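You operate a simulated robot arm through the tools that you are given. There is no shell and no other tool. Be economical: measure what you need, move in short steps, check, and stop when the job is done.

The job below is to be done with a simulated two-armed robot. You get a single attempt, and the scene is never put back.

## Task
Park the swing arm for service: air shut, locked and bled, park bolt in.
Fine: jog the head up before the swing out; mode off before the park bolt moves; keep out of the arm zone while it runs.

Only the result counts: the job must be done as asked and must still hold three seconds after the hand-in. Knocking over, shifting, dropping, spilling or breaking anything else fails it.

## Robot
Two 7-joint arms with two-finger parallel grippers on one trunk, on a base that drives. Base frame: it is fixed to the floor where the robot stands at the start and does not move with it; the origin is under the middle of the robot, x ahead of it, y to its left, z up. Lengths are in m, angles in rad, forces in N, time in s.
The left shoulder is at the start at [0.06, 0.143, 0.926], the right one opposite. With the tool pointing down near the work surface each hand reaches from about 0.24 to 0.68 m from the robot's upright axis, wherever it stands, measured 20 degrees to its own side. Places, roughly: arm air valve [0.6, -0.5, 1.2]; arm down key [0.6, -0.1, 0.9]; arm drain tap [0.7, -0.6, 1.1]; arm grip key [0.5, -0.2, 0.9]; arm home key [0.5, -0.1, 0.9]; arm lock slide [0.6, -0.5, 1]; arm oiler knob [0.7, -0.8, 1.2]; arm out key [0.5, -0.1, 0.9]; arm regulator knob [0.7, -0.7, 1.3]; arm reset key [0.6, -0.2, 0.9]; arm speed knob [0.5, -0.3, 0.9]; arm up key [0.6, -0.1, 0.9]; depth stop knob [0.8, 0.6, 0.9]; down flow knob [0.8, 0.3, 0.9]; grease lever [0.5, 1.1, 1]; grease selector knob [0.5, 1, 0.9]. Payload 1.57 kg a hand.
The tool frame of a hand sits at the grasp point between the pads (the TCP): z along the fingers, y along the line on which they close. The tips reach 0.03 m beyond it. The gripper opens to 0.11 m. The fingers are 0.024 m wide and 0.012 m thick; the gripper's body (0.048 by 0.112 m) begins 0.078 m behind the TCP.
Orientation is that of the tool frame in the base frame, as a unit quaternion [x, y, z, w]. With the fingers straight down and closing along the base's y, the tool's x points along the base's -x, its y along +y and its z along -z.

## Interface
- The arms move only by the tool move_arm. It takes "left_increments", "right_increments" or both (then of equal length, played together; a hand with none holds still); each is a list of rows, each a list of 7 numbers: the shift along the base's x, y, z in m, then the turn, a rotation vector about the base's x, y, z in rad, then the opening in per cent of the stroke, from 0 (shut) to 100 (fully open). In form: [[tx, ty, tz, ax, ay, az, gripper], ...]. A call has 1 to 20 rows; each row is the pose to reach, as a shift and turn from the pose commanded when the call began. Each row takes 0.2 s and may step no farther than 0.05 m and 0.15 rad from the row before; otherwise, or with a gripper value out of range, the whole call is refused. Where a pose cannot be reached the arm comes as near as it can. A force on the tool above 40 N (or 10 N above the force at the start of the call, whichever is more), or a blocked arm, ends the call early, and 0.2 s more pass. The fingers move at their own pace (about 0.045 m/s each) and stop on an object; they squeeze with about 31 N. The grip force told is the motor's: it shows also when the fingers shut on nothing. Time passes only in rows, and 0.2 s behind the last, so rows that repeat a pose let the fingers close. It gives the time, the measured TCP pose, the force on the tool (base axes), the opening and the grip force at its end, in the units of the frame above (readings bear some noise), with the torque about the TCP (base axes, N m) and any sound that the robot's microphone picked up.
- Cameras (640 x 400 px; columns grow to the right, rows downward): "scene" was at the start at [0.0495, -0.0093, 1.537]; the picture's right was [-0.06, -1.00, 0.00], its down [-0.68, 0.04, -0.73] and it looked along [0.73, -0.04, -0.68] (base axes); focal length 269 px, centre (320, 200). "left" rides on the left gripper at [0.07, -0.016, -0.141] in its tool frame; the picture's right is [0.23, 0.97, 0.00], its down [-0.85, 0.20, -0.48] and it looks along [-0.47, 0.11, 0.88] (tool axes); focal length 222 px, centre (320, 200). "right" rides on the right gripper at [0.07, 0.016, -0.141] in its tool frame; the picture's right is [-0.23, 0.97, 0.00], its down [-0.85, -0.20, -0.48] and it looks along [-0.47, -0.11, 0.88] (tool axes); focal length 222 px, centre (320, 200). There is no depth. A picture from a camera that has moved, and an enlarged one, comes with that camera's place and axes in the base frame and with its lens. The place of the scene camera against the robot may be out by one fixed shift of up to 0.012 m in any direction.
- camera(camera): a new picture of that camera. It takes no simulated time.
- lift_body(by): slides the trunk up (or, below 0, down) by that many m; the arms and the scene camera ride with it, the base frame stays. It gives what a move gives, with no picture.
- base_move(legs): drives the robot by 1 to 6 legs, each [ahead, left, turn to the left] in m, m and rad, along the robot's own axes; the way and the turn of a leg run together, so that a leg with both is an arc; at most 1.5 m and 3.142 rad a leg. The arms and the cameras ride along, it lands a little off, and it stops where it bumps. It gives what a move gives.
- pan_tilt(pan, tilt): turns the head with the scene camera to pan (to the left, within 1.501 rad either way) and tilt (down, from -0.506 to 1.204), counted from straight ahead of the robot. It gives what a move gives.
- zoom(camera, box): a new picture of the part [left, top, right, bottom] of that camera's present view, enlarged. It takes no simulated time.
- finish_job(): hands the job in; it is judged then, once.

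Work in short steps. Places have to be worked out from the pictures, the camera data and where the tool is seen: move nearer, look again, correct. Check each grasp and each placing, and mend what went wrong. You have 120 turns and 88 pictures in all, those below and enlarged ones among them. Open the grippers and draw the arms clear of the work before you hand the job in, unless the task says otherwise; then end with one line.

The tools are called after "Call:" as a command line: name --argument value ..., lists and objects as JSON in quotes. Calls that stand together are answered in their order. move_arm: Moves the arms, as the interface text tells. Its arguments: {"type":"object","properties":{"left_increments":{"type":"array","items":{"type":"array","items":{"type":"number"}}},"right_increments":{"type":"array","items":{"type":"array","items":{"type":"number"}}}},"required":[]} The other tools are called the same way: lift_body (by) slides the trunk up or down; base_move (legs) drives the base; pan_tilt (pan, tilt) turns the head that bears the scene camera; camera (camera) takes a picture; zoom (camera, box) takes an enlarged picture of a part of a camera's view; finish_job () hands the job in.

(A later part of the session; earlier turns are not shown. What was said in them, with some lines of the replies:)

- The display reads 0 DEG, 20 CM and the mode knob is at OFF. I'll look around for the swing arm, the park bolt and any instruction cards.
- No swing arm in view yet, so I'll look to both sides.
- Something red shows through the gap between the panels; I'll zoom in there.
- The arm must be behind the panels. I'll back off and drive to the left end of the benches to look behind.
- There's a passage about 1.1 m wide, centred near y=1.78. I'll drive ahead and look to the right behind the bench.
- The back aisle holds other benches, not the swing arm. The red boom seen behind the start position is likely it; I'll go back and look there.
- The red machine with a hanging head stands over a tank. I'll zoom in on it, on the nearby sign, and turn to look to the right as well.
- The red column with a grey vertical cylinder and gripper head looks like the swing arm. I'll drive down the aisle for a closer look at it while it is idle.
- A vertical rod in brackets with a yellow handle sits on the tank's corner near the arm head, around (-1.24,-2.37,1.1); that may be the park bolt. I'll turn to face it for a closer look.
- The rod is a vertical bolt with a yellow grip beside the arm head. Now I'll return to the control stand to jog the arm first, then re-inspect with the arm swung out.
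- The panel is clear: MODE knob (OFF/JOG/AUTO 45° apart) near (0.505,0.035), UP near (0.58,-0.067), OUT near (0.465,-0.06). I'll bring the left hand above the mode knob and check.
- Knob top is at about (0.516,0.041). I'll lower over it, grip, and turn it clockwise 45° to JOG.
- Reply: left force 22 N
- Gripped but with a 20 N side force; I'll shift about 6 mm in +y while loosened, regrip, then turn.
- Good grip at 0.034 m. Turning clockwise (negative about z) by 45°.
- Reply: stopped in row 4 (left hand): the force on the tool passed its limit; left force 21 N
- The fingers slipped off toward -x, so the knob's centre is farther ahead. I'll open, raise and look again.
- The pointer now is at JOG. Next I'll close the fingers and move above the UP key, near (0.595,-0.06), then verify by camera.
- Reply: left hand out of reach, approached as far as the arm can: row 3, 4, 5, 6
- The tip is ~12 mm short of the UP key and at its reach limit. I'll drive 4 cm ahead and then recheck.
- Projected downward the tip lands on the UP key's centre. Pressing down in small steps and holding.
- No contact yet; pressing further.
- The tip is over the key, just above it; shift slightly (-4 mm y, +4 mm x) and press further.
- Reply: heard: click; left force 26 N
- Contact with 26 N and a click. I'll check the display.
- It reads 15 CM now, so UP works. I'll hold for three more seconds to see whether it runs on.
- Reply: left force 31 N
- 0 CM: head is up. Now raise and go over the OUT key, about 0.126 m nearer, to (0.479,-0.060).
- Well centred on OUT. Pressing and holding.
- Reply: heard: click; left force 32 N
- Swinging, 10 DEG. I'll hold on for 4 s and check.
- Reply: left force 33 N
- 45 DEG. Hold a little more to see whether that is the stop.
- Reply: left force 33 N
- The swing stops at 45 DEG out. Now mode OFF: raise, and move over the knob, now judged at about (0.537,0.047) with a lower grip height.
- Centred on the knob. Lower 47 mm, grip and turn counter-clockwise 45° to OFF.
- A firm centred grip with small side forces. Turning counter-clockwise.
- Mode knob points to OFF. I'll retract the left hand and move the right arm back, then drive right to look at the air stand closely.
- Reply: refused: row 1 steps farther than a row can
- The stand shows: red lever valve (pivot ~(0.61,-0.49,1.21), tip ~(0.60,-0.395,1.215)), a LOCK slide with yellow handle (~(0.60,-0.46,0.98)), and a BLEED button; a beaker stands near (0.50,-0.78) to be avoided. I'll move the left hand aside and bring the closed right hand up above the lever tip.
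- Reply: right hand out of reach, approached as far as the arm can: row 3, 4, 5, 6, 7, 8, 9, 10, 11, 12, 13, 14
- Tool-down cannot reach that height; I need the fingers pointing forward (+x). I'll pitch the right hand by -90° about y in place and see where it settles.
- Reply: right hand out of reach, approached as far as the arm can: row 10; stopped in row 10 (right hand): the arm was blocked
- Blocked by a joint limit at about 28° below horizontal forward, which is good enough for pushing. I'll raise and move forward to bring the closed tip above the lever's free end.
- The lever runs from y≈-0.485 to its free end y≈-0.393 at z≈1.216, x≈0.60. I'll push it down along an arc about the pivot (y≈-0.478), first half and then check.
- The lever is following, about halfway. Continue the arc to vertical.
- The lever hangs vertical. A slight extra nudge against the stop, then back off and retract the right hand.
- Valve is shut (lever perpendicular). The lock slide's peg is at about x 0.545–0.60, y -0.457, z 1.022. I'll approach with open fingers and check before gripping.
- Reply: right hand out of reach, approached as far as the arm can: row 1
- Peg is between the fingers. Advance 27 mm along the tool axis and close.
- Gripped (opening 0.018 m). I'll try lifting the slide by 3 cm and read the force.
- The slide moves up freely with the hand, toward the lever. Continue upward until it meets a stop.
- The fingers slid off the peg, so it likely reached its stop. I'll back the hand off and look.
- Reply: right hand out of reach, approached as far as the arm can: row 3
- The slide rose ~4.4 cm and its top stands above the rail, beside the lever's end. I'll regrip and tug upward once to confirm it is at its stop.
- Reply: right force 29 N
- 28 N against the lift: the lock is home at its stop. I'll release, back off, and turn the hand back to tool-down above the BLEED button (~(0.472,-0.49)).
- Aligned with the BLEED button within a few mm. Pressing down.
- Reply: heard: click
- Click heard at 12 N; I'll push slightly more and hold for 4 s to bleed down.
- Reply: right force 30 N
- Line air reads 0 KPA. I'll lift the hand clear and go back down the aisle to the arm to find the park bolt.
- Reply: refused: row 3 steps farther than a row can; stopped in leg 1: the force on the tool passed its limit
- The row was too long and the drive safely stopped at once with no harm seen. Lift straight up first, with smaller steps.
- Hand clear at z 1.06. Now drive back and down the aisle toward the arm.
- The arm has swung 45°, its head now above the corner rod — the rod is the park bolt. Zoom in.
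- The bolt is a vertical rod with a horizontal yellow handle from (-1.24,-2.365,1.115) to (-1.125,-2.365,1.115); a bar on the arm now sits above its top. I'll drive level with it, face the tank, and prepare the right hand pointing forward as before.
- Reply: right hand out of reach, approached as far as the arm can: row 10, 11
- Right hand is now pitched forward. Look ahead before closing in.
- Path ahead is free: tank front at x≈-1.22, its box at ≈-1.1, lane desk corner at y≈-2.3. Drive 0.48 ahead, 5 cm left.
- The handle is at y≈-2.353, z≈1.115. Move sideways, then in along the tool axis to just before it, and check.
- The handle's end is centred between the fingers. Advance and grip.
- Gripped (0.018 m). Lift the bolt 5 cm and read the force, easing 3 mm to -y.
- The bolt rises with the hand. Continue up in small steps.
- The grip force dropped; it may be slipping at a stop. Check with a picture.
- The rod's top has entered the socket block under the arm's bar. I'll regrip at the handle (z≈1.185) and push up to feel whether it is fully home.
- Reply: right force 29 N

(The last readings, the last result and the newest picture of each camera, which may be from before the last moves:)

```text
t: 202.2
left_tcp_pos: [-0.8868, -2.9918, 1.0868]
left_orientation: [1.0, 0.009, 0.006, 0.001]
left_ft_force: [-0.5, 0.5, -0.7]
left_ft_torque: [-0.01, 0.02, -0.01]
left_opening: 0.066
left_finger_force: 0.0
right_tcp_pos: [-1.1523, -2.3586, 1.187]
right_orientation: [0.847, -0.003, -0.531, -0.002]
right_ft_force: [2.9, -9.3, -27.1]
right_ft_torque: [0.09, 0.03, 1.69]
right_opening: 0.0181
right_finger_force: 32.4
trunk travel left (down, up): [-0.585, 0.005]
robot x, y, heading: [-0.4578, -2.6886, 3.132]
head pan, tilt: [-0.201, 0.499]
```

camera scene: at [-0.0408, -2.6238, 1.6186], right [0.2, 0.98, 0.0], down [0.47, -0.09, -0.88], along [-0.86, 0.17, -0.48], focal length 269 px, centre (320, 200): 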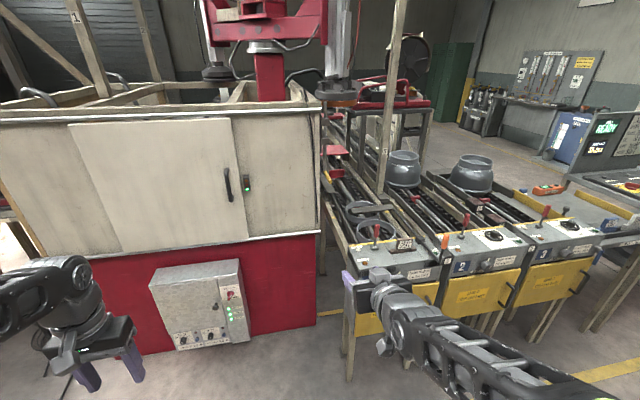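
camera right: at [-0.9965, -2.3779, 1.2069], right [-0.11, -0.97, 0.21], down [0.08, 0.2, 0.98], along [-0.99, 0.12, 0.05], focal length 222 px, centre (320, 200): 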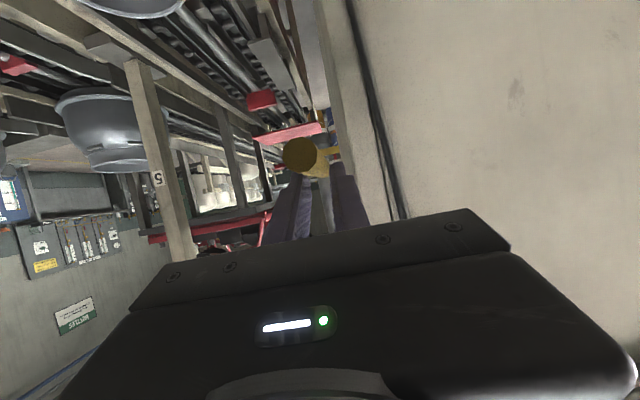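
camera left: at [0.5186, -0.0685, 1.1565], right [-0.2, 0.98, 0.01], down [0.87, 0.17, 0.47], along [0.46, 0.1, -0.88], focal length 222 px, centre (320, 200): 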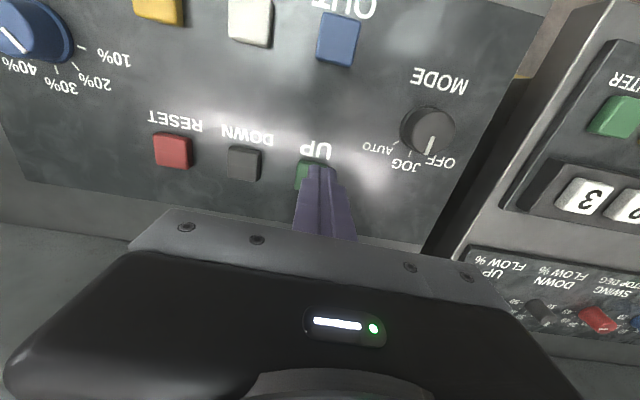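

27 N against a firm stop: the bolt is home. Ease, open, and back out along the tool axis.

Call:
move_arm --right_increments '[[0, 0, -0.008, 0, 0, 0, 5], [0, 0, -0.008, 0, 0, 0, 50], [0, 0, -0.008, 0, 0, 0, 60], [0.04, 0, 0.01, 0, 0, 0, 60], [0.08, 0, 0.025, 0, 0, 0, 60], [0.12, 0, 0.025, 0, 0, 0, 60], [0.16, 0, 0.025, 0, 0, 0, 60], [0.19, -0.02, 0.025, 0, 0, 0, 60]]'

Call:
zoom --camera "scene" --box '[330, 60, 430, 220]'

```text
t: 204.1
left_tcp_pos: [-0.8835, -2.9916, 1.0888]
left_orientation: [1.0, 0.006, 0.005, 0.002]
left_ft_force: [0.3, 0.5, 0.8]
left_ft_torque: [0.03, 0.03, -0.02]
left_opening: 0.066
left_finger_force: 0.1
right_tcp_pos: [-0.9623, -2.3765, 1.217]
right_orientation: [0.844, -0.004, -0.536, -0.003]
right_ft_force: [0.3, 0.0, -0.7]
right_ft_torque: [0.01, 0.01, -0.06]
right_opening: 0.0658
right_finger_force: 0.1
trunk travel left (down, up): [-0.585, 0.005]
robot x, y, heading: [-0.4553, -2.6833, 3.132]
head pan, tilt: [-0.201, 0.499]
```

```text
2.50 times, centred on (380, 140) of scene
camera zoom: at [-0.5206, -2.6729, 1.6186], right [0.21, 0.98, 0.0], down [0.47, -0.1, -0.88], along [-0.86, 0.18, -0.48], focal length 673 px, centre (170, 350)
```

zoom: 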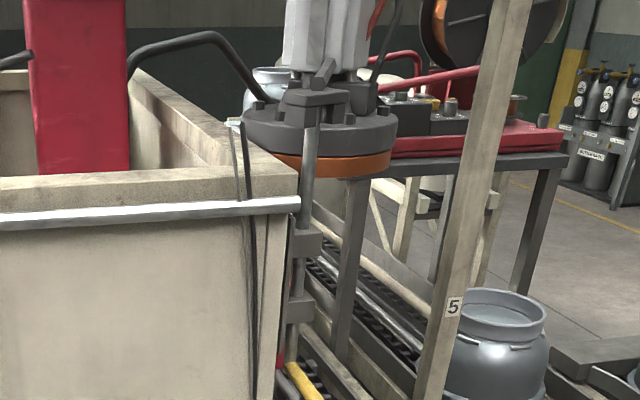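

The bolt stays up on its own. I'll back out to the aisle and return to the stand to check the PARKED lamp.

Call:
base_move --legs '[[-0.46, 0, 0], [0, 0, 1.6], [-1.3, 0, 0], [-0.8, 0, 0]]'

Call:
pan_tilt --pan 1.5 --tilt 0.3

Call:
camera --camera "scene"

```text
t: 221.0
left_tcp_pos: [0.2428, -0.9375, 1.0889]
left_orientation: [0.682, 0.731, 0.005, -0.004]
left_ft_force: [0.1, -0.1, -0.5]
left_ft_torque: [0.01, -0.01, -0.02]
left_opening: 0.0662
left_finger_force: 0.1
right_tcp_pos: [-0.3666, -1.0467, 1.2162]
right_orientation: [0.585, 0.609, -0.372, 0.386]
right_ft_force: [-0.1, -0.2, 0.5]
right_ft_torque: [0.02, -0.02, 0.02]
right_opening: 0.0661
right_finger_force: 0.0
trunk travel left (down, up): [-0.585, 0.005]
robot x, y, heading: [-0.0861, -0.5298, -1.524]
head pan, tilt: [-0.201, 0.499]
```

```text
t: 222.8
left_tcp_pos: [0.2446, -0.9364, 1.0888]
left_orientation: [0.682, 0.731, 0.005, -0.003]
left_ft_force: [-0.6, -0.4, -0.9]
left_ft_torque: [-0.01, 0.0, 0.01]
left_opening: 0.0661
left_finger_force: 0.0
right_tcp_pos: [-0.3664, -1.0469, 1.2154]
right_orientation: [0.584, 0.609, -0.372, 0.387]
right_ft_force: [0.2, -0.2, 0.1]
right_ft_torque: [0.02, 0.0, -0.04]
right_opening: 0.0658
right_finger_force: 0.0
trunk travel left (down, up): [-0.585, 0.005]
robot x, y, heading: [-0.0807, -0.5258, -1.527]
head pan, tilt: [1.499, 0.3]
```

```text
5 pictures are left
camera scene: at [0.0045, -0.5043, 1.637], right [-0.03, -1.0, 0.0], down [-0.3, 0.01, -0.96], along [0.95, -0.03, -0.3], focal length 269 px, centre (320, 200)
```

scene: 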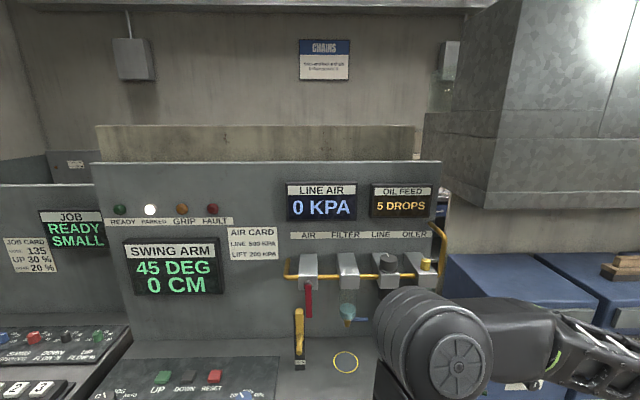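

The PARKED lamp is lit, line air 0 KPA, valve down, lock up, head 0 CM. I'll open the grippers fully, away from everything, and then hand in.

Call:
move_arm --left_increments '[[0, 0, 0, 0, 0, 0, 100], [0, 0, 0, 0, 0, 0, 100], [0, 0, 0, 0, 0, 0, 100]]' --right_increments '[[0, 0, 0, 0, 0, 0, 100], [0, 0, 0, 0, 0, 0, 100], [0, 0, 0, 0, 0, 0, 100]]'

Call:
finish_job

```text
t: 223.6
left_tcp_pos: [0.2444, -0.9357, 1.0883]
left_orientation: [0.683, 0.731, 0.005, -0.003]
left_ft_force: [0.3, 0.2, -0.4]
left_ft_torque: [0.01, 0.01, -0.02]
left_opening: 0.1102
left_finger_force: 0.1
right_tcp_pos: [-0.3664, -1.0482, 1.2153]
right_orientation: [0.584, 0.609, -0.372, 0.386]
right_ft_force: [-0.1, 0.8, 0.5]
right_ft_torque: [0.03, 0.01, -0.01]
right_opening: 0.11
right_finger_force: 0.1
trunk travel left (down, up): [-0.585, 0.005]
robot x, y, heading: [-0.084, -0.5275, -1.526]
head pan, tilt: [1.499, 0.3]
```

```text
The job is handed in.
```

The swing arm is parked for service and handed in: head at 0 CM, swung out to 45 DEG, mode OFF, air shut, locked and bled to 0 KPA, park bolt in, and the PARKED lamp lit.
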